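You operate a simulated robot arm through the tools that you are given. There is no shell and no other tool. Be economical: measure what you need, move in short steps, check, and stop when the job is done.

You are at the controls of a simulated two-armed robot. One attempt, no reset.

JOB
Pick up the jar with one hand, pass it to the other hand and put it on the low shelf of the wash bench. Set down upright: jar.

The check looks at the end state, three seconds after you hand in, the way a careful person would. Anything else that was tipped, shoved, dropped, spilled or broken makes it a failure.

ROBOT AND FRAMES
Two 7-joint arms with two-finger parallel grippers on one trunk, on a base that drives. Base frame: it is fixed to the floor where the robot stands at the start and does not move with it; the origin is under the middle of the robot, x ahead of it, y to its left, z up. Readings come in mm, degrees, newtons and seconds.
The left shoulder is at the start at [-92, 119, 825], the right one opposite. With the tool pointing down near the work surface each hand reaches from about 100 to 560 mm from the robot's upright axis, wherever it stands, measured 20 degrees to its own side. Places, roughly: low shelf of the wash bench [700, -100, 300]. Payload 3.43 kg a hand.
Tool frame (each hand has its own): the origin (TCP) lies between the finger pads and is the grasp point; the fingertips stand 30 mm ahead of it; z points along the fingers, y is the line along which they close. The gripper opens to 94 mm. The fingers are 28 mm wide and 10 mm thick; the gripper's body (50 by 96 mm) begins 55 mm behind the TCP.
Orientation is that of the tool frame in the base frame, as a unit quaternion [w, x, y, z]. With the fingers straight down and closing along the base's y, the tool's x points along the base's -x, its y along +y and its z along -z.

CONTROLS
- The arms move only by the tool step_arm. It takes "left_series", "right_series" or both (then of equal length, played together; a hand with none holds still); each is a list of rows, each a list of 7 numbers: the shift along the base's x, y, z in mm, then the turn, a rotation vector about the base's x, y, z in rad, then the closure in counts, from 0 (fully open) to 255 (shut). In form: [[x, y, z, wx, wy, wz, claw], ...]. A call has 1 to 12 rows; each row shifts and turns the commanded pose from where the row before left it. A row lasts 0.2 s, in which the tool goes at most 50 mm and 8.6 degrees; a call with a longer step from one row to the next is refused whole, and so is a gripper value outside its range. A pose out of reach is approached as far as the arm can. The call stops where the force on the tool passes 40 N (or 10 N more than at its start, if that is more) or the arm is blocked; 0.2 s more then pass. Each finger travels about 153 mm/s and halts on what it meets, pressing with about 24 N; the grip force reading is that of the motor and also rises with nothing between the fingers. The clock runs only during rows and for 0.2 s after the last one: add rows that do not move to give the fingers time. The reply holds the time, the measured pose of the TCP, the force on the tool along the base axes, the opening and the grip force, in the units named above and with some noise, with the torque about the TCP (base axes, N m) and any sound that the robot's microphone picked up, and new pictures: "views" is both (left out), scene, wrist or none (wrist: the cameras of the hands that moved).
- Cameras (640 x 400 px; columns grow to the right, rows downward): "scene" is now at [38.7, 20.6, 1526.5]; the picture's right is [0.32, -0.95, 0.00], its down [-0.78, -0.27, -0.56] and it looks along [0.53, 0.18, -0.83] (base axes); focal length 265 px, centre (320, 200). "left" rides on the left gripper at [76, -14, -103] in its tool frame; the picture's right is [0.18, 0.98, 0.00], its down [-0.75, 0.14, -0.64] and it looks along [-0.63, 0.12, 0.77] (tool axes); focal length 243 px, centre (320, 200). "right" rides on the right gripper at [76, 14, -102] in its tool frame; the picture's right is [-0.18, 0.98, 0.00], its down [-0.75, -0.14, -0.64] and it looks along [-0.63, -0.12, 0.77] (tool axes); focal length 243 px, centre (320, 200). There is no depth. A picture from a camera that has moved, and an enlarged one, comes with that camera's place and axes in the base frame and with its lens. The place of the scene camera against the robot may be out by one fixed shift of up to 18 mm in any direction.
- move_column(by): slides the trunk up (or, below 0, down) by that many mm; the arms and the scene camera ride with it, the base frame stays. It gives what a move gives, with no picture.
- steer(legs): drives the robot by 1 to 6 legs, each [ahead, left, turn to the left] in mm, mm and degrees, along the robot's own axes; the way and the turn of a leg run together, so that a leg with both is an arc; at most 1500 mm and 180 degrees a leg. The arms and the cameras ride along, it lands a little off, and it stops where it bumps. It gives what a move gives, and a new picture of the scene camera.
- head_to(pan, tilt): turns the head with the scene camera to pan (to the left, within 143 degrees either way) and tilt (down, from -29 to 69), counted from straight ahead of the robot. It gives what a move gives, and a new picture of the scene camera.
- zoom(camera, box): a new picture of the part [left, top, right, bottom] of that camera's present view, enlarged. It takes no simulated time.
- finish_job(): hands the job in; it is judged then, once.

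Go step by step. Nothing tells you exact positions but the pictures and the camera data: compare them with the known pose of the tool, close in by small moves and look again before you grip or let go. The budget is 120 turns and 260 pictures, counting those below and the enlarged ones. Unless the task says otherwise, let go and move clear before handing in, and close with one line.

The tools are called after "Emit:" as name(argument=value, ...) on one line, values as JSON. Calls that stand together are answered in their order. step_arm: Moves the arms, as the interface text tells. Its arguments: {"type":"object","properties":{"left_series":{"type":"array"},"right_series":{"type":"array"},"views":{"type":"string","enum":["both","scene","wrist","none"]}},"required":[]} The other tools are called the same way: move_column (by) slides the trunk up or down; steer (legs) drives the base; head_to (pan, tilt) turns the head that bears the scene camera; zoom (camera, box) takes an enlarged picture of a part of a camera's view; finish_job () hands the job in.

At the start:

```text
time: 0.0
left_position: [333.9, 270.5, 1081.3]
left_tool_rot: [0.0, 0.0, 1.0, 0.0]
left_wrist_force: [0.2, 0.6, 0.2]
left_moment: [0.0, 0.01, -0.03]
left_finger_gap: 94.1
left_grasp_force: 0.1
right_position: [297.2, 16.9, 1082.4]
right_tool_rot: [0.0, 0.0, 1.0, 0.0]
right_wrist_force: [-0.1, 0.2, -0.4]
right_moment: [0.01, 0.03, 0.01]
right_finger_gap: 94.4
right_grasp_force: 0.0
trunk travel left (down, up): [-250.0, 85.0]
robot x, y, heading: [-2.2, -2.2, 0.3]
head pan, tilt: [19.0, 55.7]
```

scene: 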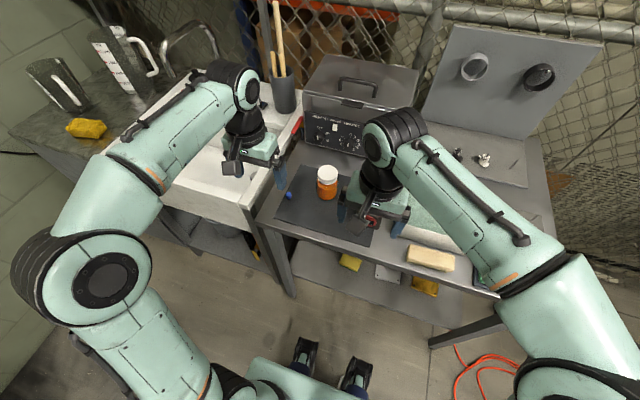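
right: 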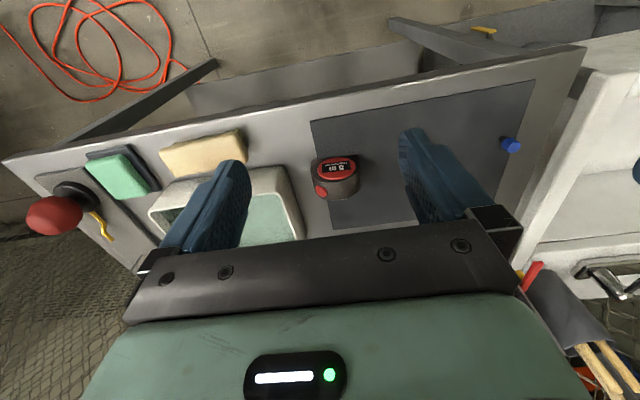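
left: 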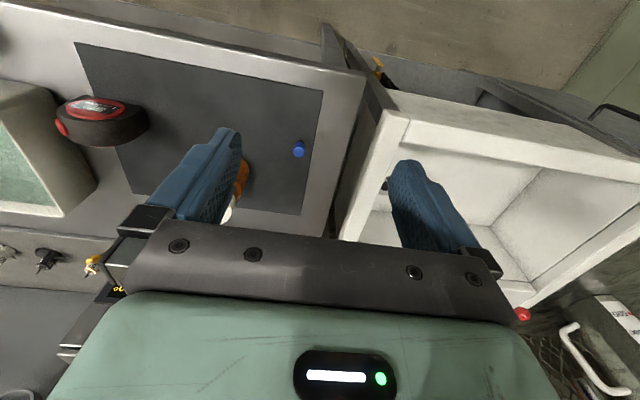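

The jar (orange, white lid) stands on the dark mat at roughly [545, 165, 840]. I look closer at it and at the low shelf.

Emit:
zoom(camera="scene", box=[240, 130, 400, 230])

Emit:
zoom(camera="scene", box=[250, 210, 490, 360])

```text
4.00 times, centred on (320, 180) of scene
camera zoom: at [38.7, 20.6, 1526.5], right [0.32, -0.95, 0.0], down [-0.78, -0.27, -0.56], along [0.53, 0.18, -0.83], focal length 1060 px, centre (320, 280)
```

zoom: 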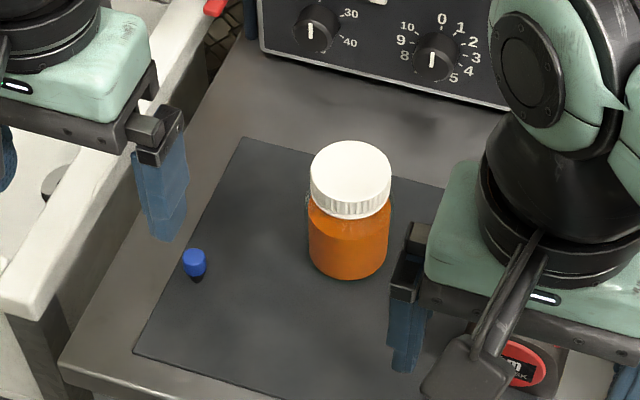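

```text
2.67 times, centred on (370, 285) of scene
camera zoom: at [38.7, 20.6, 1526.5], right [0.32, -0.95, 0.0], down [-0.78, -0.27, -0.56], along [0.53, 0.18, -0.83], focal length 707 px, centre (187, -27)
```

zoom: 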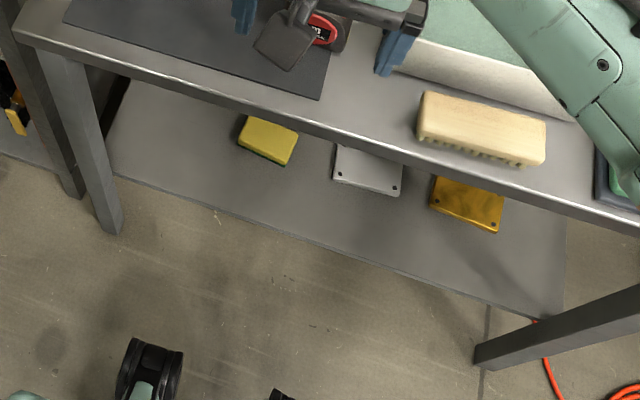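

The jar is about 65 mm wide and 105 mm tall. The open stretch of the low shelf is left of the yellow sponge, near y 150. I plan to pick with the right hand from above and place with the left, so I drive left to put the jar in the right hand's range.

Emit:
steer(legs=[[0, 190, 0]])

Emit:
head_to(pan=-5, tilt=50)

```text
time: 2.3
left_position: [335.9, 461.7, 1081.7]
left_tool_rot: [0.001, 0.003, 1.0, 0.0]
left_wrist_force: [0.7, 0.4, 0.4]
left_moment: [0.0, 0.01, 0.05]
left_finger_gap: 94.0
left_grasp_force: 0.0
right_position: [297.6, 208.7, 1082.2]
right_tool_rot: [0.0, 0.004, 1.0, 0.0]
right_wrist_force: [-0.6, 0.0, 0.3]
right_moment: [0.0, 0.0, -0.02]
right_finger_gap: 93.7
right_grasp_force: 0.1
trunk travel left (down, up): [-250.0, 85.0]
robot x, y, heading: [-0.4, 194.2, -0.6]
head pan, tilt: [19.0, 55.7]
camera scene: at [39.5, 213.4, 1526.5], right [0.32, -0.95, 0.0], down [-0.78, -0.26, -0.56], along [0.53, 0.18, -0.83], focal length 265 px, centre (320, 200)
```

scene: 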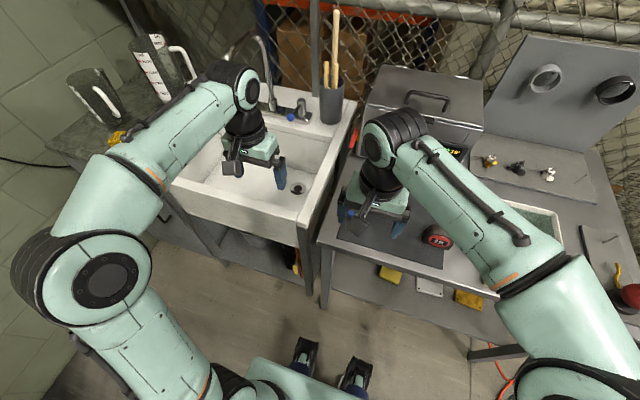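

```text
time: 3.2
left_position: [335.2, 460.1, 1080.0]
left_tool_rot: [0.0, 0.004, 1.0, 0.001]
left_wrist_force: [-0.6, -0.1, 0.6]
left_moment: [0.02, -0.01, 0.0]
left_finger_gap: 93.9
left_grasp_force: 0.0
right_position: [296.3, 208.6, 1081.8]
right_tool_rot: [0.0, 0.003, 1.0, 0.0]
right_wrist_force: [0.2, 0.3, 0.2]
right_moment: [0.02, 0.01, -0.02]
right_finger_gap: 93.9
right_grasp_force: 0.1
trunk travel left (down, up): [-250.0, 85.0]
robot x, y, heading: [-1.4, 190.6, -0.4]
head pan, tilt: [-5.0, 50.0]
camera scene: at [48.6, 183.3, 1533.9], right [-0.09, -1.0, 0.0], down [-0.76, 0.07, -0.64], along [0.64, -0.06, -0.77], focal length 265 px, centre (320, 200)
```

scene: 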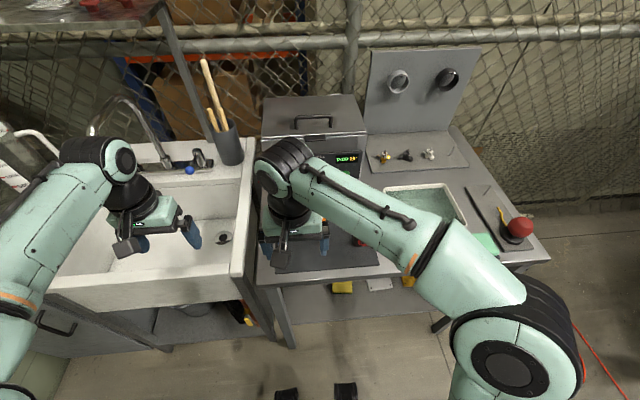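

The right hand is now nearly in line with the jar. I take a view from the right wrist camera.

Emit:
zoom(camera="right", box=[0, 0, 640, 400])

```text
1.00 times, centred on (320, 200) of right (not enlarged: the box is as wide or as high as the picture)
camera zoom: at [222.3, 222.6, 1184.5], right [0.19, 0.98, 0.0], down [0.75, -0.15, 0.64], along [0.63, -0.12, -0.77], focal length 243 px, centre (320, 200)
```

zoom: 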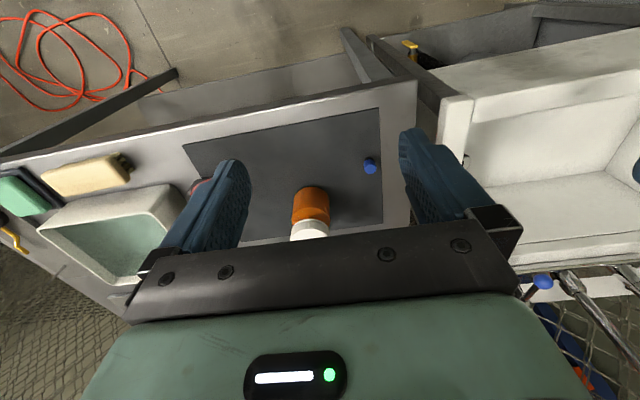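

Both cameras put the jar near [508, 157], top about z 945. I bring the right hand above it with the fingertips still clear.

Emit:
step_arm(right_series=[[35, -8.5, -10, 0, 0, 0, 0], [35, -8.5, -10, 0, 0, 0, 0], [35, -8.5, -10, 0, 0, 0, 0], [35, -8.5, -10, 0, 0, 0, 0], [35, -8.5, -10, 0, 0, 0, 0], [36, -8.5, -10, 0, 0, 0, 0], [0, 0, 0, 0, 0, 0, 0]])

```text
time: 4.8
left_position: [335.7, 461.5, 1080.8]
left_tool_rot: [0.0, 0.003, 1.0, 0.0]
left_wrist_force: [0.4, -0.4, 0.2]
left_moment: [-0.03, 0.01, 0.0]
left_finger_gap: 94.0
left_grasp_force: 0.0
right_position: [488.6, 148.6, 1014.8]
right_tool_rot: [0.0, 0.004, 1.0, 0.0]
right_wrist_force: [-1.2, 0.0, 0.7]
right_moment: [-0.01, 0.03, -0.01]
right_finger_gap: 94.0
right_grasp_force: 0.1
right hand out of reach, approached as far as the arm can: row 6
trunk travel left (down, up): [-250.0, 85.0]
robot x, y, heading: [1.1, 193.8, -0.5]
head pan, tilt: [-5.0, 50.0]
camera scene: at [48.6, 183.8, 1533.9], right [-0.09, -1.0, 0.0], down [-0.76, 0.07, -0.64], along [0.64, -0.06, -0.77], focal length 265 px, centre (320, 200)
camera right: at [412.8, 164.1, 1117.8], right [0.19, 0.98, 0.0], down [0.75, -0.15, 0.64], along [0.63, -0.12, -0.77], focal length 243 px, centre (320, 200)
```

scene: 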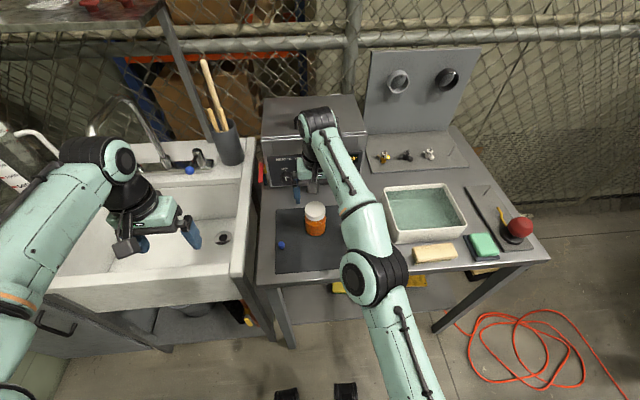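
right: 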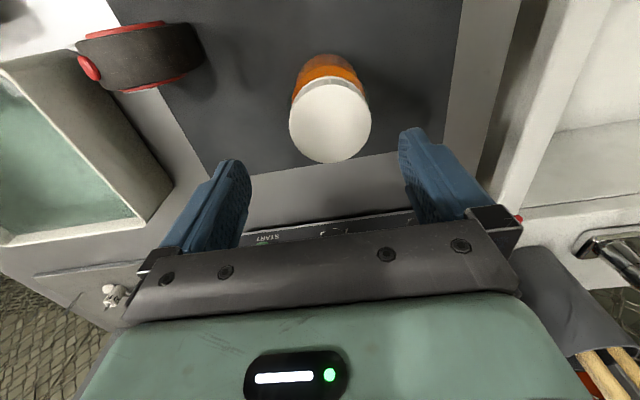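

The hand reached only x 489 and looks slightly past or near the jar. I zoom in the wrist view to measure the lid better.

Emit:
zoom(camera="right", box=[240, 20, 432, 180])

Emit:
zoom(camera="scene", box=[256, 140, 384, 260])

```text
2.50 times, centred on (336, 100) of right
camera zoom: at [412.8, 164.1, 1117.8], right [0.19, 0.98, 0.0], down [0.75, -0.15, 0.64], along [0.63, -0.12, -0.77], focal length 606 px, centre (280, 450)
```

zoom: 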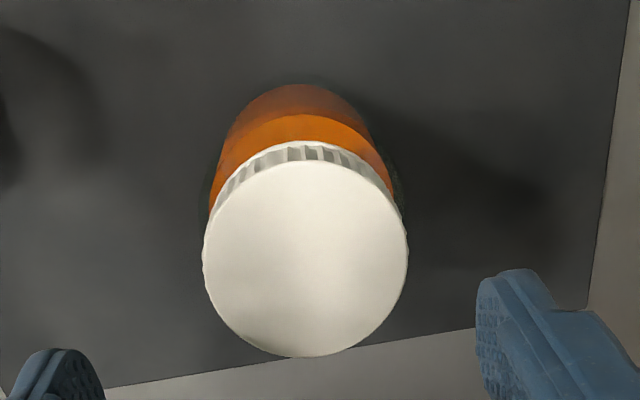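

```text
3.33 times, centred on (320, 200) of scene
camera zoom: at [48.6, 183.8, 1533.9], right [-0.09, -1.0, 0.0], down [-0.76, 0.07, -0.64], along [0.64, -0.06, -0.77], focal length 884 px, centre (320, 200)
```

zoom: 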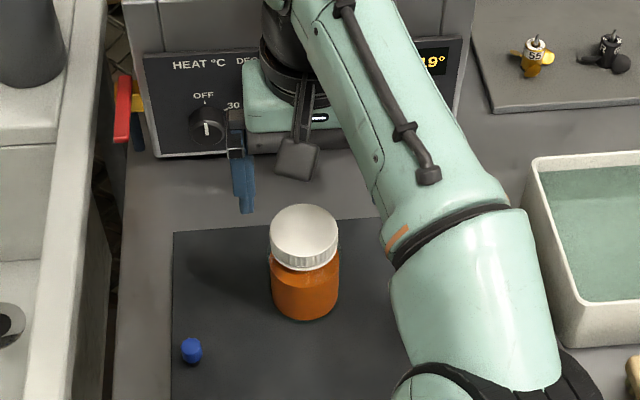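

The lid top centre works out to about [489, 157, 945], 60 mm across. The hand is already over it in x, so I shift y by +8 and go down part way.

Emit:
step_arm(right_series=[[0, 4, -10, 0, 0, 0, 0], [0, 4, -10, 0, 0, 0, 0], [0, 0, 0, 0, 0, 0, 0]], views="wrist")

```text
time: 5.6
left_position: [336.1, 460.2, 1081.4]
left_tool_rot: [0.001, 0.004, 1.0, 0.0]
left_wrist_force: [-0.3, 0.4, 0.3]
left_moment: [0.03, 0.01, 0.02]
left_finger_gap: 94.0
left_grasp_force: 0.1
right_position: [485.9, 158.1, 995.6]
right_tool_rot: [0.001, 0.003, 1.0, 0.0]
right_wrist_force: [-0.2, 0.6, 0.2]
right_moment: [0.0, 0.0, 0.01]
right_finger_gap: 94.1
right_grasp_force: 0.2
trunk travel left (down, up): [-250.0, 85.0]
robot x, y, heading: [0.0, 194.9, -0.4]
head pan, tilt: [-5.0, 50.0]
camera right: at [410.9, 173.1, 1096.9], right [0.19, 0.98, 0.0], down [0.75, -0.15, 0.64], along [0.63, -0.12, -0.77], focal length 243 px, centre (320, 200)
```

right: 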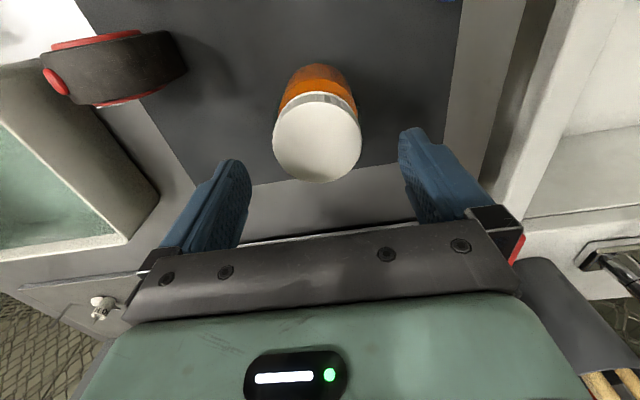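

The jar sits centred between the fingers (about x 484, y 158). I descend to grip height and look again before closing.

Emit:
step_arm(right_series=[[0, 0, -16, 0, 0, 0, 0], [0, 0, -16, 0, 0, 0, 0], [0, 0, -15, 0, 0, 0, 0], [0, 0, -12, 0, 0, 0, 0], [0, 0, 0, 0, 0, 0, 0]])

```text
time: 6.8
left_position: [336.9, 461.6, 1080.8]
left_tool_rot: [0.0, 0.003, 1.0, 0.0]
left_wrist_force: [0.5, -0.3, 1.2]
left_moment: [-0.03, 0.0, 0.0]
left_finger_gap: 94.2
left_grasp_force: 0.1
right_position: [481.5, 154.3, 934.0]
right_tool_rot: [0.0, 0.004, 1.0, 0.0]
right_wrist_force: [-0.2, 0.1, 0.4]
right_moment: [-0.02, -0.01, -0.02]
right_finger_gap: 94.3
right_grasp_force: 0.0
trunk travel left (down, up): [-250.0, 85.0]
robot x, y, heading: [-0.4, 192.6, -0.4]
head pan, tilt: [-5.0, 50.0]
camera scene: at [48.5, 183.2, 1533.9], right [-0.09, -1.0, 0.0], down [-0.76, 0.07, -0.64], along [0.64, -0.06, -0.77], focal length 265 px, centre (320, 200)
camera right: at [407.6, 171.5, 1036.2], right [0.19, 0.98, 0.0], down [0.75, -0.15, 0.64], along [0.63, -0.12, -0.77], focal length 243 px, centre (320, 200)
```

scene: 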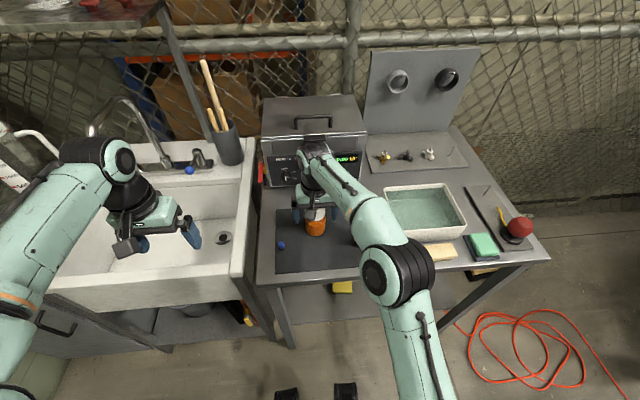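
right: 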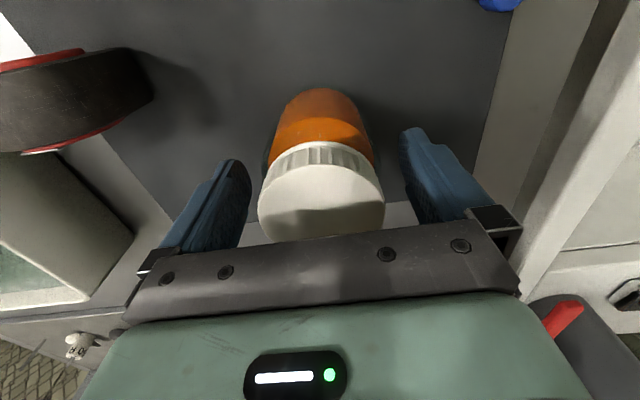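

The jar is well between the fingers; triangulating the views puts the mat at z≈860 and the lid top at z≈948. I raise slightly to leave room on the body for the other hand, centre, and close on the lid.

Emit:
step_arm(right_series=[[2, 3, 8, 0, 0, 0, 0], [0, 0, 0, 0, 0, 0, 60], [0, 0, 0, 0, 0, 0, 120], [0, 0, 0, 0, 0, 0, 200], [0, 0, 0, 0, 0, 0, 255], [0, 0, 0, 0, 0, 0, 255]])

```text
time: 8.2
left_position: [335.5, 460.8, 1081.8]
left_tool_rot: [0.0, 0.004, 1.0, 0.0]
left_wrist_force: [0.3, 0.1, -0.9]
left_moment: [0.04, 0.0, 0.0]
left_finger_gap: 93.9
left_grasp_force: 0.1
right_position: [485.8, 159.2, 943.5]
right_tool_rot: [0.0, 0.003, 1.0, 0.001]
right_wrist_force: [1.1, -0.9, -0.4]
right_moment: [-0.03, -0.05, 0.0]
right_finger_gap: 64.9
right_grasp_force: 23.7
trunk travel left (down, up): [-250.0, 85.0]
robot x, y, heading: [-0.5, 193.9, -0.5]
head pan, tilt: [-5.0, 50.0]
camera scene: at [48.6, 183.1, 1533.9], right [-0.09, -1.0, 0.0], down [-0.76, 0.07, -0.64], along [0.64, -0.06, -0.77], focal length 265 px, centre (320, 200)
camera right: at [410.9, 174.5, 1045.3], right [0.19, 0.98, 0.0], down [0.75, -0.15, 0.64], along [0.63, -0.12, -0.77], focal length 243 px, centre (320, 200)
```

scene: 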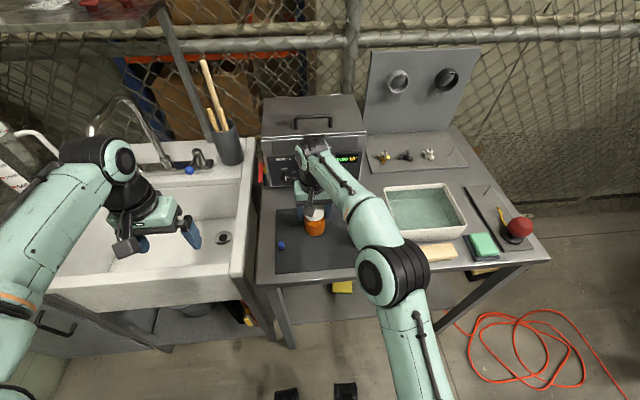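
right: 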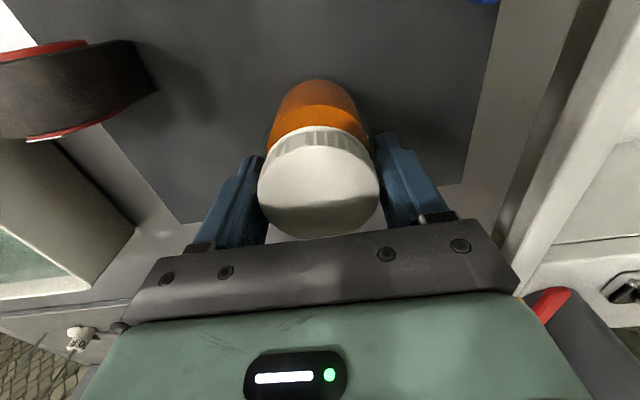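

The right hand holds the lid at 65 mm with 24 N. I lift a little and check.

Emit:
step_arm(right_series=[[0, 0, 12, 0, 0, 0, 255], [0, 0, 16, 0, 0, 0, 255], [0, 0, 16, 0, 0, 0, 255], [0, 0, 16, 0, 0, 0, 255], [0, 0, 0, 0, 0, 0, 255]])

```text
time: 9.4
left_position: [336.2, 460.4, 1081.2]
left_tool_rot: [0.0, 0.004, 1.0, 0.001]
left_wrist_force: [0.0, 0.2, -0.1]
left_moment: [0.01, 0.02, -0.02]
left_finger_gap: 94.0
left_grasp_force: 0.2
right_position: [487.0, 162.9, 1002.8]
right_tool_rot: [-0.001, 0.004, 1.0, -0.001]
right_wrist_force: [-0.4, -0.4, -2.4]
right_moment: [0.01, -0.04, 0.0]
right_finger_gap: 64.9
right_grasp_force: 24.8
trunk travel left (down, up): [-250.0, 85.0]
robot x, y, heading: [0.3, 192.1, -0.2]
head pan, tilt: [-5.0, 50.0]
camera scene: at [48.7, 183.1, 1533.9], right [-0.09, -1.0, 0.0], down [-0.76, 0.07, -0.64], along [0.64, -0.06, -0.77], focal length 265 px, centre (320, 200)
camera right: at [411.7, 175.5, 1105.5], right [0.19, 0.98, 0.0], down [0.75, -0.15, 0.64], along [0.63, -0.12, -0.77], focal length 243 px, centre (320, 200)
```

scene: 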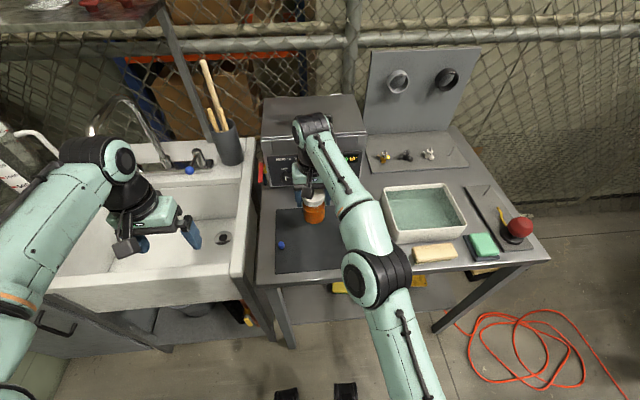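
right: 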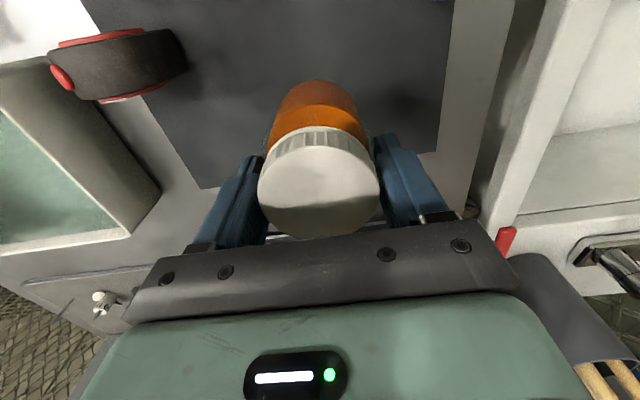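

Jar lifted cleanly (≈240 g), hanging upright. I bring it back and up to a handover spot near [437, 205, 1062] while tilting the left hand forward.

Emit:
step_arm(right_series=[[-6, 5, 7.5, 0, 0, 0, 255], [-6, 5, 7.5, 0, 0, 0, 255], [-6, 5, 7.5, 0, 0, 0, 255], [-6, 5, 7.5, 0, 0, 0, 255], [-6, 5, 7.5, 0, 0, 0, 255], [-6, 5, 7.5, 0, 0, 0, 255], [-6, 5, 7.5, 0, 0, 0, 255], [-6, 5, 7.5, 0, 0, 0, 255], [0, 0, 0, 0, 0, 0, 255]], left_series=[[0, 0, 0, 0, -0.142, 0, 0], [0, 0, 0, 0, -0.142, 0, 0], [0, 0, 0, 0, -0.142, 0, 0], [0, 0, 0, 0, -0.142, 0, 0], [0, 0, 0, 0, -0.142, 0, 0], [0, 0, 0, 0, -0.142, 0, 0], [0, 0, 0, 0, -0.142, 0, 0], [0, 0, 0, 0, -0.142, 0, 0], [0, 0, 0, 0, 0, 0, 0]], views="scene")

```text
time: 11.4
left_position: [336.7, 459.8, 1080.7]
left_tool_rot: [0.538, 0.003, 0.843, 0.002]
left_wrist_force: [0.1, 0.5, 0.1]
left_moment: [0.05, -0.03, -0.02]
left_finger_gap: 93.8
left_grasp_force: 0.0
right_position: [440.1, 197.5, 1063.4]
right_tool_rot: [0.0, 0.004, 1.0, 0.0]
right_wrist_force: [0.0, -0.4, -2.2]
right_moment: [-0.01, 0.02, -0.03]
right_finger_gap: 65.0
right_grasp_force: 23.4
trunk travel left (down, up): [-250.0, 85.0]
robot x, y, heading: [0.0, 192.9, -0.5]
head pan, tilt: [-5.0, 50.0]
camera scene: at [48.8, 183.3, 1533.9], right [-0.09, -1.0, 0.0], down [-0.76, 0.07, -0.64], along [0.64, -0.06, -0.77], focal length 265 px, centre (320, 200)
```

scene: 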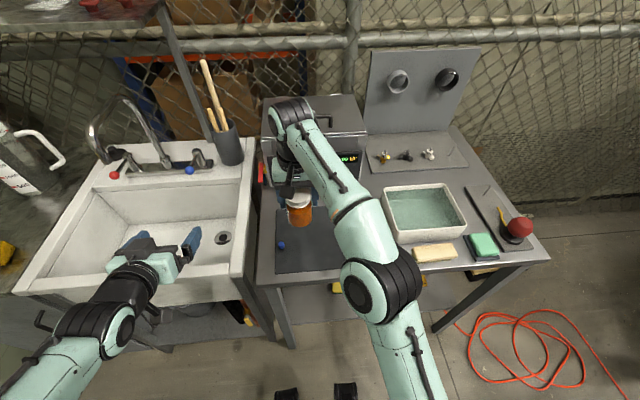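

Handover pose reached: right TCP [440, 198, 1063], jar hanging below. I yaw the left hand 45° inward, tilt it a bit more, and bring it to a stand-off in line with the jar body.

Emit:
step_arm(left_series=[[2.5, -22, -6.6, 0, -0.114, 0, 0], [2.5, -22, -6.6, 0, -0.114, 0, 0], [2.5, -22, -6.6, 0, 0, -0.131, 0], [2.5, -22, -6.6, 0, 0, -0.131, 0], [2.5, -22, -6.6, 0, 0, -0.131, 0], [2.5, -22, -6.6, 0, 0, -0.131, 0], [2.5, -22, -6.6, 0, 0, -0.131, 0], [2.5, -22, -6.6, 0, 0, -0.131, 0], [0, 0, 0, 0, 0, 0, 0]])

```text
time: 13.4
left_position: [355.4, 285.5, 1027.9]
left_tool_rot: [0.583, 0.3, 0.716, -0.24]
left_wrist_force: [-0.3, 0.4, -0.3]
left_moment: [-0.01, -0.01, 0.01]
left_finger_gap: 94.0
left_grasp_force: 0.1
right_position: [439.2, 197.4, 1063.7]
right_tool_rot: [0.0, 0.004, 1.0, 0.0]
right_wrist_force: [0.4, 0.3, -1.5]
right_moment: [-0.04, -0.01, 0.0]
right_finger_gap: 64.7
right_grasp_force: 24.2
trunk travel left (down, up): [-250.0, 85.0]
robot x, y, heading: [-0.1, 194.9, -0.3]
head pan, tilt: [-5.0, 50.0]
camera scene: at [48.2, 183.2, 1533.9], right [-0.09, -1.0, 0.0], down [-0.76, 0.07, -0.64], along [0.64, -0.06, -0.77], focal length 265 px, centre (320, 200)
camera left: at [263.8, 357.6, 973.1], right [0.67, 0.72, -0.17], down [-0.24, 0.43, 0.87], along [0.7, -0.54, 0.46], focal length 243 px, centre (320, 200)
```

scene: 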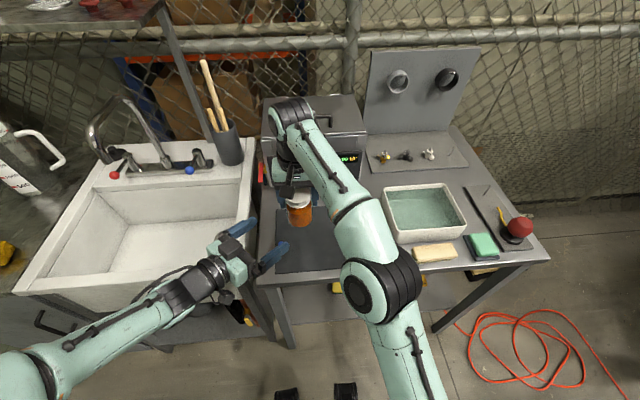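
left: 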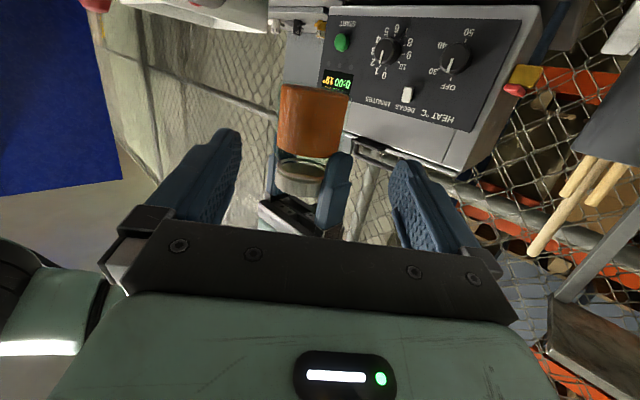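

The jar's body below the right fingertips is only ~47 mm, so I yaw the right hand +45° so that its fingers line up with the left hand's approach and pass between the left fingers.

Emit:
step_arm(right_series=[[0, 0, 0, 0, 0, 0.131, 255], [0, 0, 0, 0, 0, 0.131, 255], [0, 0, 0, 0, 0, 0.131, 255], [0, 0, 0, 0, 0, 0.131, 255], [0, 0, 0, 0, 0, 0.131, 255], [0, 0, 0, 0, 0, 0.131, 255], [0, 0, 0, 0, 0, 0, 255]], views="scene")

Emit:
zoom(camera="left", box=[200, 50, 440, 250])

```text
time: 15.0
left_position: [355.2, 285.9, 1026.5]
left_tool_rot: [0.584, 0.299, 0.716, -0.24]
left_wrist_force: [0.1, -0.2, 1.1]
left_moment: [-0.02, -0.01, 0.02]
left_finger_gap: 93.8
left_grasp_force: 0.1
right_position: [439.1, 199.3, 1063.3]
right_tool_rot: [0.001, -0.381, 0.924, 0.0]
right_wrist_force: [-0.1, -0.2, -1.8]
right_moment: [0.03, 0.01, 0.0]
right_finger_gap: 64.7
right_grasp_force: 24.5
trunk travel left (down, up): [-250.0, 85.0]
robot x, y, heading: [4.0, 192.2, -0.2]
head pan, tilt: [-5.0, 50.0]
camera scene: at [48.7, 183.2, 1533.9], right [-0.09, -1.0, 0.0], down [-0.76, 0.07, -0.64], along [0.64, -0.06, -0.77], focal length 265 px, centre (320, 200)
```

scene: 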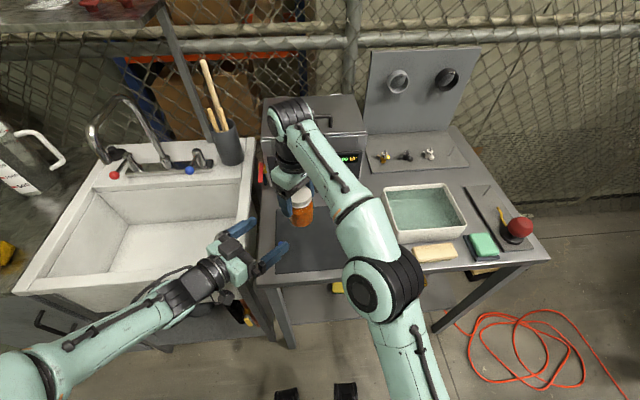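

```text
2.00 times, centred on (320, 150) of left
camera zoom: at [264.0, 357.7, 973.1], right [0.67, 0.72, -0.17], down [-0.24, 0.43, 0.87], along [0.7, -0.54, 0.46], focal length 485 px, centre (320, 300)
```

zoom: 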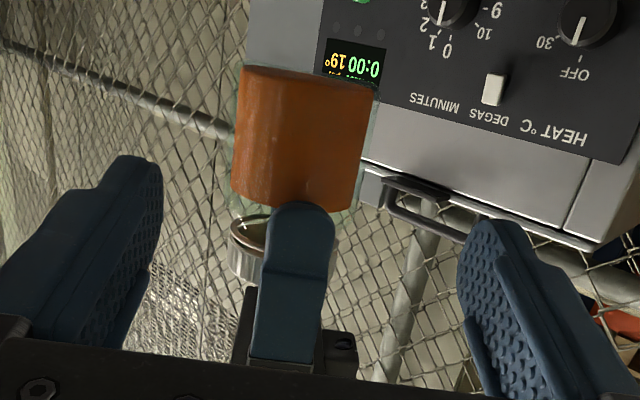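

The jar (transparent body, bottom ≈ z 984) lies on the left hand's axis within ~5 mm. I advance the left hand around the body, with the right near finger passing between its fingers.

Emit:
step_arm(left_series=[[10, -11, -4, 0, 0, 0, 0], [13, -14, -3, 0, 0, 0, 0], [13, -14, -3, 0, 0, 0, 0], [13, -14, -2, 0, 0, 0, 0], [13, -14, -2, 0, 0, 0, 0], [0, 0, 0, 0, 0, 0, 0]])

```text
time: 16.4
left_position: [416.6, 217.3, 1014.1]
left_tool_rot: [0.583, 0.301, 0.715, -0.241]
left_wrist_force: [-0.4, 0.5, -0.4]
left_moment: [-0.01, 0.05, 0.05]
left_finger_gap: 93.8
left_grasp_force: 0.0
right_position: [438.1, 200.1, 1062.5]
right_tool_rot: [0.0, -0.38, 0.925, 0.001]
right_wrist_force: [0.5, 0.2, -0.8]
right_moment: [-0.02, -0.01, 0.03]
right_finger_gap: 64.9
right_grasp_force: 23.8
trunk travel left (down, up): [-250.0, 85.0]
robot x, y, heading: [0.6, 192.9, -0.2]
head pan, tilt: [-5.0, 50.0]
camera scene: at [48.4, 183.3, 1533.9], right [-0.09, -1.0, 0.0], down [-0.76, 0.07, -0.64], along [0.64, -0.06, -0.77], focal length 265 px, centre (320, 200)
camera left: at [325.6, 289.5, 961.0], right [0.67, 0.72, -0.17], down [-0.24, 0.43, 0.87], along [0.7, -0.54, 0.46], focal length 243 px, centre (320, 200)
```

scene: 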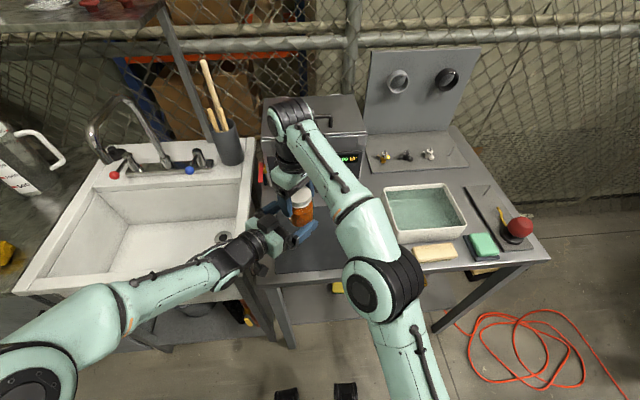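
left: 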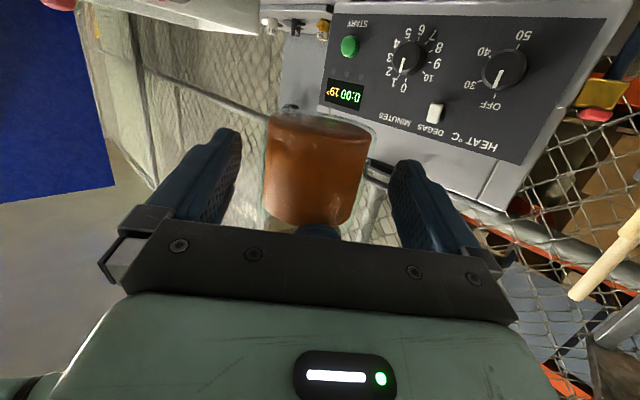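

The jar bottom is confirmed at z≈984 and is centred between the left fingers. I advance the last 20 mm and look before closing.

Emit:
step_arm(left_series=[[8, -8, -2, 0, 0, 0, 0], [8, -7, -1, 0, 0, 0, 0], [0, 0, 0, 0, 0, 0, 0]])

Emit:
zoom(camera="scene", box=[230, 140, 390, 300])

```text
time: 17.2
left_position: [435.5, 203.3, 1012.2]
left_tool_rot: [0.583, 0.3, 0.716, -0.24]
left_wrist_force: [-0.6, -0.4, 0.6]
left_moment: [-0.01, 0.0, 0.0]
left_finger_gap: 94.1
left_grasp_force: 0.0
right_position: [438.4, 199.6, 1063.6]
right_tool_rot: [0.0, -0.381, 0.925, 0.001]
right_wrist_force: [-0.4, 0.5, -2.0]
right_moment: [0.0, 0.0, 0.0]
right_finger_gap: 65.1
right_grasp_force: 23.7
trunk travel left (down, up): [-250.0, 85.0]
robot x, y, heading: [0.9, 191.9, -0.6]
head pan, tilt: [-5.0, 50.0]
camera scene: at [48.5, 183.2, 1533.9], right [-0.09, -1.0, 0.0], down [-0.76, 0.07, -0.64], along [0.64, -0.06, -0.77], focal length 265 px, centre (320, 200)
camera left: at [342.8, 275.0, 957.9], right [0.67, 0.72, -0.17], down [-0.24, 0.43, 0.87], along [0.7, -0.54, 0.46], focal length 243 px, centre (320, 200)
```

scene: 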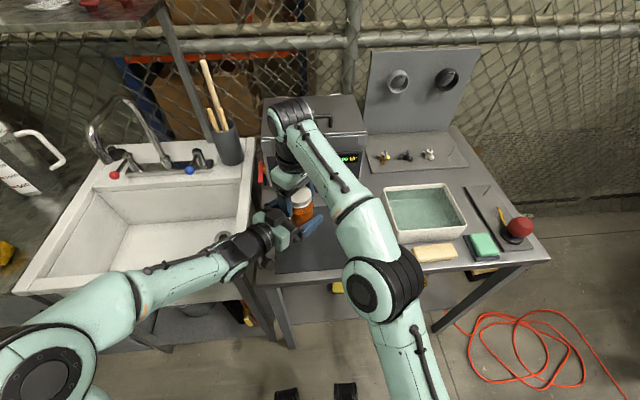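
left: 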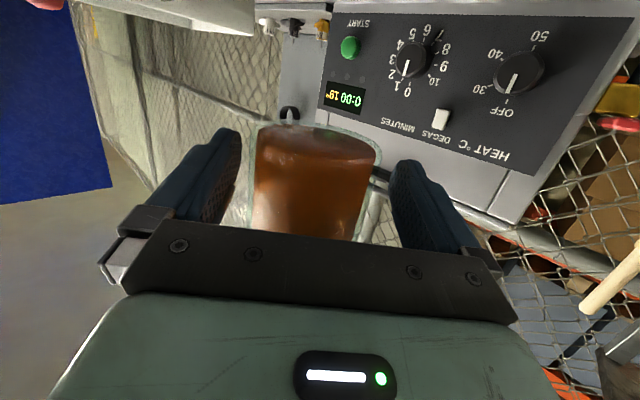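

```text
2.50 times, centred on (310, 220) of scene
camera zoom: at [48.5, 183.2, 1533.9], right [-0.09, -1.0, 0.0], down [-0.76, 0.07, -0.64], along [0.64, -0.06, -0.77], focal length 663 px, centre (345, 150)
```

zoom: 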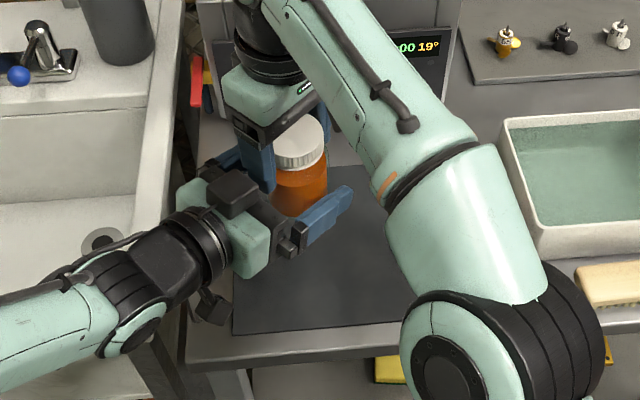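

The left fingers straddle the body below the right hand with room around. I close the left hand.

Emit:
step_arm(left_series=[[0, 0, 0, 0, 0, 0, 60], [0, 0, 0, 0, 0, 0, 120], [0, 0, 0, 0, 0, 0, 200], [0, 0, 0, 0, 0, 0, 255], [0, 0, 0, 0, 0, 0, 255]], views="wrist")

```text
time: 18.4
left_position: [433.3, 202.4, 1011.0]
left_tool_rot: [0.583, 0.301, 0.716, -0.24]
left_wrist_force: [-14.3, -15.1, -0.5]
left_moment: [0.57, -0.34, 0.19]
left_finger_gap: 69.2
left_grasp_force: 24.1
right_position: [439.2, 201.3, 1064.2]
right_tool_rot: [0.002, -0.38, 0.925, 0.001]
right_wrist_force: [13.8, 14.9, -0.4]
right_moment: [0.22, -0.38, -0.32]
right_finger_gap: 65.0
right_grasp_force: 24.1
trunk travel left (down, up): [-250.0, 85.0]
robot x, y, heading: [2.7, 193.4, -0.3]
head pan, tilt: [-5.0, 50.0]
camera left: at [342.4, 274.4, 957.7], right [0.67, 0.72, -0.17], down [-0.24, 0.43, 0.87], along [0.7, -0.54, 0.46], focal length 243 px, centre (320, 200)
```

left: 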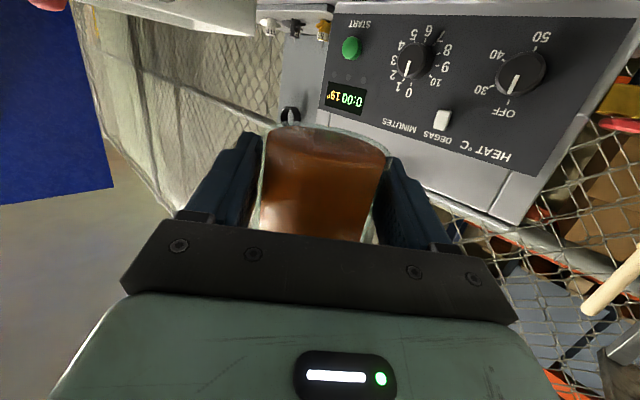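

Gripped, but with ~20 N of side load because the left hand was a few mm off. I relieve it by a small shift.

Emit:
step_arm(left_series=[[-1.5, -1.5, 0, 0, 0, 0, 255], [0, 0, 0, 0, 0, 0, 255]], views="none")

```text
time: 19.0
left_position: [433.8, 201.1, 1011.4]
left_tool_rot: [0.583, 0.299, 0.717, -0.24]
left_wrist_force: [-6.4, -13.1, -2.3]
left_moment: [0.33, 0.15, 0.17]
left_finger_gap: 68.9
left_grasp_force: 24.5
right_position: [439.1, 200.4, 1062.7]
right_tool_rot: [0.0, -0.38, 0.925, 0.001]
right_wrist_force: [6.2, 12.8, 2.4]
right_moment: [0.37, -0.52, -0.26]
right_finger_gap: 64.5
right_grasp_force: 24.1
trunk travel left (down, up): [-250.0, 85.0]
robot x, y, heading: [0.2, 197.8, -0.2]
head pan, tilt: [-5.0, 50.0]
```

Emit:
step_arm(left_series=[[-1, -2, 0, 0, 0, 0, 255], [0, 0, 0, 0, 0, 0, 255]], views="none")

```text
time: 19.6
left_position: [432.8, 201.0, 1011.3]
left_tool_rot: [0.583, 0.299, 0.717, -0.239]
left_wrist_force: [4.3, -8.9, -5.2]
left_moment: [0.05, 0.24, -0.03]
left_finger_gap: 69.1
left_grasp_force: 23.8
right_position: [437.2, 199.5, 1063.8]
right_tool_rot: [-0.001, -0.38, 0.925, -0.001]
right_wrist_force: [-4.9, 7.1, 5.0]
right_moment: [0.37, 0.03, -0.01]
right_finger_gap: 64.6
right_grasp_force: 23.9
trunk travel left (down, up): [-250.0, 85.0]
robot x, y, heading: [2.4, 191.9, -0.2]
head pan, tilt: [-5.0, 50.0]
```

The load is now small. I open the right hand only part way (its near finger faces the left gripper) and then raise it.

Emit:
step_arm(right_series=[[0, 0, 0, 0, 0, 0, 55], [0, 0, 0, 0, 0, 0, 55], [0, 0, 0, 0, 0, 0, 55]], views="wrist")

```text
time: 20.4
left_position: [432.0, 199.9, 1012.8]
left_tool_rot: [0.584, 0.299, 0.715, -0.24]
left_wrist_force: [-0.1, 0.5, 0.0]
left_moment: [0.01, 0.02, 0.03]
left_finger_gap: 68.8
left_grasp_force: 24.1
right_position: [437.8, 199.6, 1062.6]
right_tool_rot: [0.0, -0.379, 0.925, 0.0]
right_wrist_force: [0.3, 0.3, -0.4]
right_moment: [-0.05, -0.02, 0.01]
right_finger_gap: 73.5
right_grasp_force: 0.0
trunk travel left (down, up): [-250.0, 85.0]
robot x, y, heading: [0.0, 191.2, -0.4]
head pan, tilt: [-5.0, 50.0]
camera right: at [374.9, 156.5, 1165.0], right [-0.56, 0.83, 0.0], down [0.64, 0.43, 0.64], along [0.53, 0.36, -0.77], focal length 243 px, centre (320, 200)
```

right: 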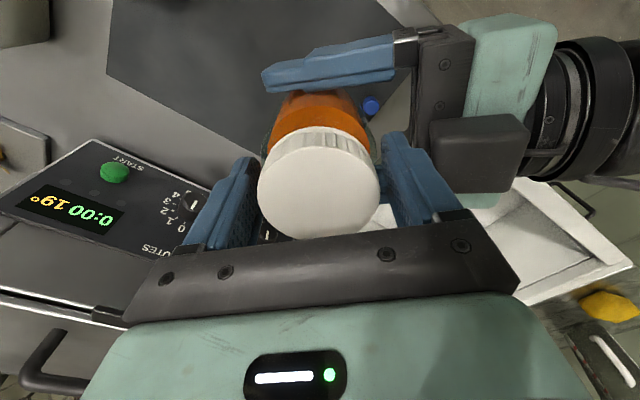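

The left hand holds the jar; the right fingers are free of the lid. I raise the right hand straight up.

Emit:
step_arm(right_series=[[0, 0, 10, 0, 0, 0, 55], [0, 0, 20, 0, 0, 0, 55], [0, 0, 25, 0, 0, 0, 55], [0, 0, 25, 0, 0, 0, 55], [0, 0, 25, 0, 0, 0, 55], [0, 0, 0, 0, 0, 0, 55]])

```text
time: 21.8
left_position: [431.8, 199.4, 1011.7]
left_tool_rot: [0.583, 0.3, 0.716, -0.24]
left_wrist_force: [-0.3, -0.5, -0.5]
left_moment: [0.03, 0.01, 0.05]
left_finger_gap: 68.4
left_grasp_force: 23.8
right_position: [427.3, 198.8, 1100.8]
right_tool_rot: [0.001, -0.38, 0.925, 0.0]
right_wrist_force: [1.1, -0.5, -0.5]
right_moment: [0.02, 0.02, -0.03]
right_finger_gap: 73.7
right_grasp_force: 0.0
right hand out of reach, approached as far as the arm can: row 2, 3, 4, 5
trunk travel left (down, up): [-250.0, 85.0]
robot x, y, heading: [1.9, 191.3, -0.4]
head pan, tilt: [-5.0, 50.0]
camera scene: at [48.7, 183.2, 1533.9], right [-0.09, -1.0, 0.0], down [-0.76, 0.07, -0.64], along [0.64, -0.06, -0.77], focal length 265 px, centre (320, 200)
camera right: at [364.0, 155.4, 1203.0], right [-0.56, 0.83, 0.0], down [0.63, 0.43, 0.64], along [0.53, 0.36, -0.77], focal length 243 px, centre (320, 200)
```

scene: 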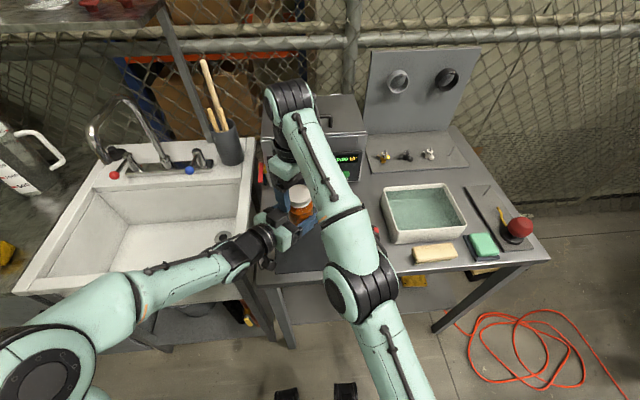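
right: 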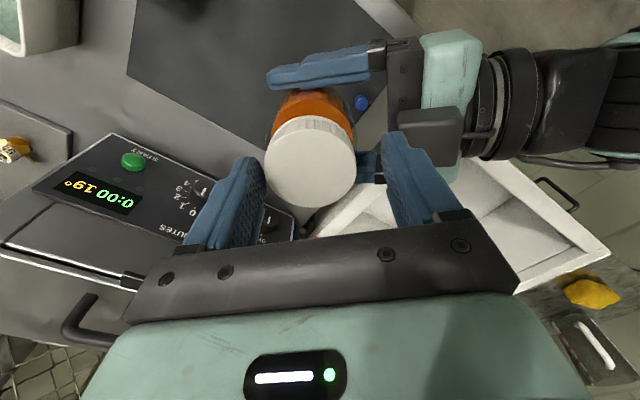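

The right hand is clear above the lid. I drop and draw the left hand with the jar back, then retract the right hand.

Emit:
step_arm(left_series=[[0, 0, -15, 0, 0, 0, 255], [0, 0, -15, 0, 0, 0, 255], [-15, 15, 0, 0, 0, 0, 255], [-20, 20, 0, 0, 0, 0, 255], [-20, 20, 0, 0, 0, 0, 255], [-20, 20, 0, 0, 0, 0, 255], [0, 0, 0, 0, 0, 0, 255]], right_series=[[0, 0, 0, 0, 0, 0, 55], [0, 0, 0, 0, 0, 0, 55], [0, 0, 0, 0, 0, 0, 55], [-10, -20, 0, 0, 0, -0.131, 55], [-20, -20, 0, 0, 0, -0.131, 55], [-20, -20, 0, 0, 0, -0.131, 55], [-20, -20, 0, 0, 0, -0.131, 55]])

```text
time: 23.4
left_position: [356.2, 271.4, 979.8]
left_tool_rot: [0.583, 0.3, 0.716, -0.24]
left_wrist_force: [0.1, 0.6, -0.1]
left_moment: [-0.02, 0.0, -0.01]
left_finger_gap: 69.0
left_grasp_force: 23.9
right_position: [356.9, 118.3, 1102.6]
right_tool_rot: [0.001, -0.127, 0.992, 0.001]
right_wrist_force: [0.1, -0.7, -0.3]
right_moment: [0.02, 0.02, 0.02]
right_finger_gap: 73.7
right_grasp_force: 0.0
trunk travel left (down, up): [-250.0, 85.0]
robot x, y, heading: [0.4, 191.5, -0.6]
head pan, tilt: [-5.0, 50.0]
camera scene: at [48.5, 182.4, 1533.9], right [-0.09, -1.0, 0.0], down [-0.76, 0.07, -0.64], along [0.64, -0.06, -0.77], focal length 265 px, centre (320, 200)
camera right: at [279.9, 113.4, 1204.9], right [-0.07, 1.0, 0.0], down [0.76, 0.05, 0.64], along [0.64, 0.04, -0.77], focal length 243 px, centre (320, 200)
camera left: at [264.7, 344.3, 927.2], right [0.67, 0.72, -0.17], down [-0.24, 0.43, 0.87], along [0.7, -0.54, 0.46], focal length 243 px, centre (320, 200)
```

scene: 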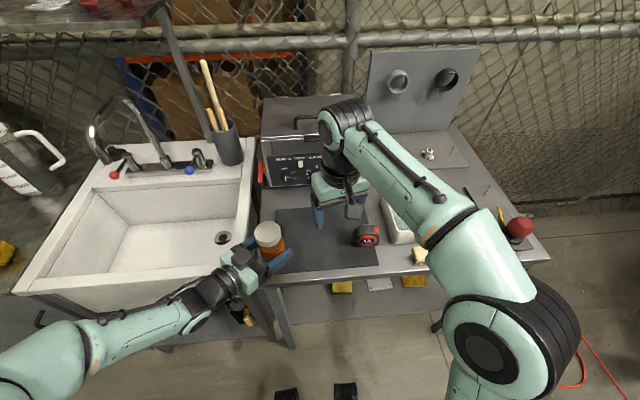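
right: 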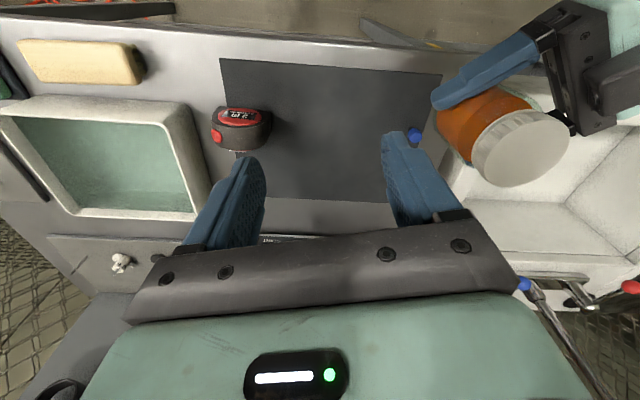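
left: 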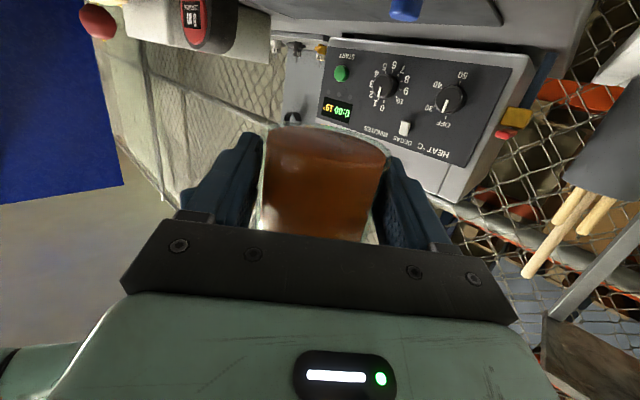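

Handover done: the jar is upright in the left hand and the table is undisturbed. Before backing off I glance behind.

Emit:
head_to(pan=143, tilt=35)

Emit:
head_to(pan=-143, tilt=35)

```text
time: 25.7
left_position: [357.5, 273.2, 981.2]
left_tool_rot: [0.583, 0.3, 0.716, -0.24]
left_wrist_force: [-0.2, -0.4, -0.4]
left_moment: [0.02, -0.03, -0.01]
left_finger_gap: 68.9
left_grasp_force: 24.7
right_position: [356.7, 119.7, 1102.9]
right_tool_rot: [0.0, -0.128, 0.992, 0.0]
right_wrist_force: [-0.3, -0.3, 0.1]
right_moment: [0.01, -0.03, 0.01]
right_finger_gap: 73.7
right_grasp_force: 0.0
trunk travel left (down, up): [-250.0, 85.0]
robot x, y, heading: [1.0, 190.1, -0.5]
head pan, tilt: [143.0, 35.0]
camera scene: at [-98.0, 243.9, 1555.6], right [0.61, 0.79, 0.0], down [0.46, -0.35, -0.82], along [-0.65, 0.5, -0.57], focal length 265 px, centre (320, 200)
```

scene: 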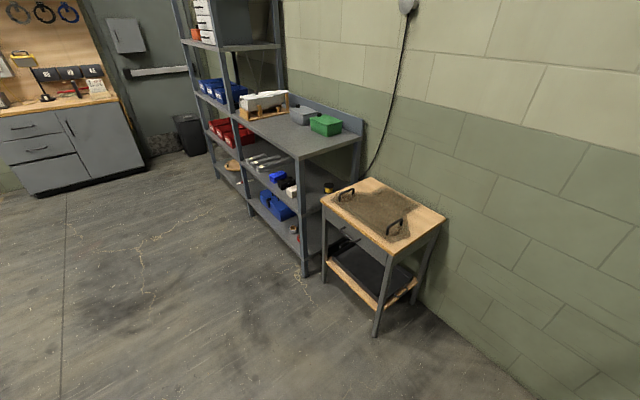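

```text
time: 29.6
left_position: [356.6, 272.8, 980.7]
left_tool_rot: [0.584, 0.3, 0.715, -0.24]
left_wrist_force: [0.8, 0.3, 0.1]
left_moment: [0.0, 0.02, 0.0]
left_finger_gap: 68.9
left_grasp_force: 23.8
right_position: [358.3, 119.7, 1103.4]
right_tool_rot: [0.0, -0.128, 0.992, 0.001]
right_wrist_force: [0.6, 0.8, -0.1]
right_moment: [-0.01, 0.01, 0.02]
right_finger_gap: 74.2
right_grasp_force: 0.1
trunk travel left (down, up): [-250.0, 85.0]
robot x, y, heading: [0.8, 194.3, -0.6]
head pan, tilt: [-143.0, 35.0]
camera scene: at [-98.7, 137.9, 1555.6], right [-0.6, 0.8, 0.0], down [0.46, 0.34, -0.82], along [-0.66, -0.49, -0.57], focal length 265 px, centre (320, 200)
```

scene: 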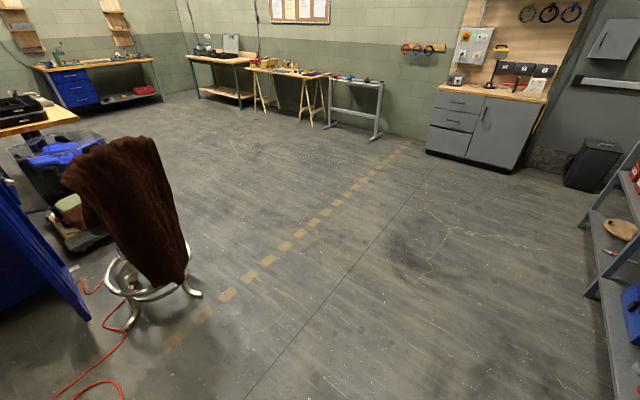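

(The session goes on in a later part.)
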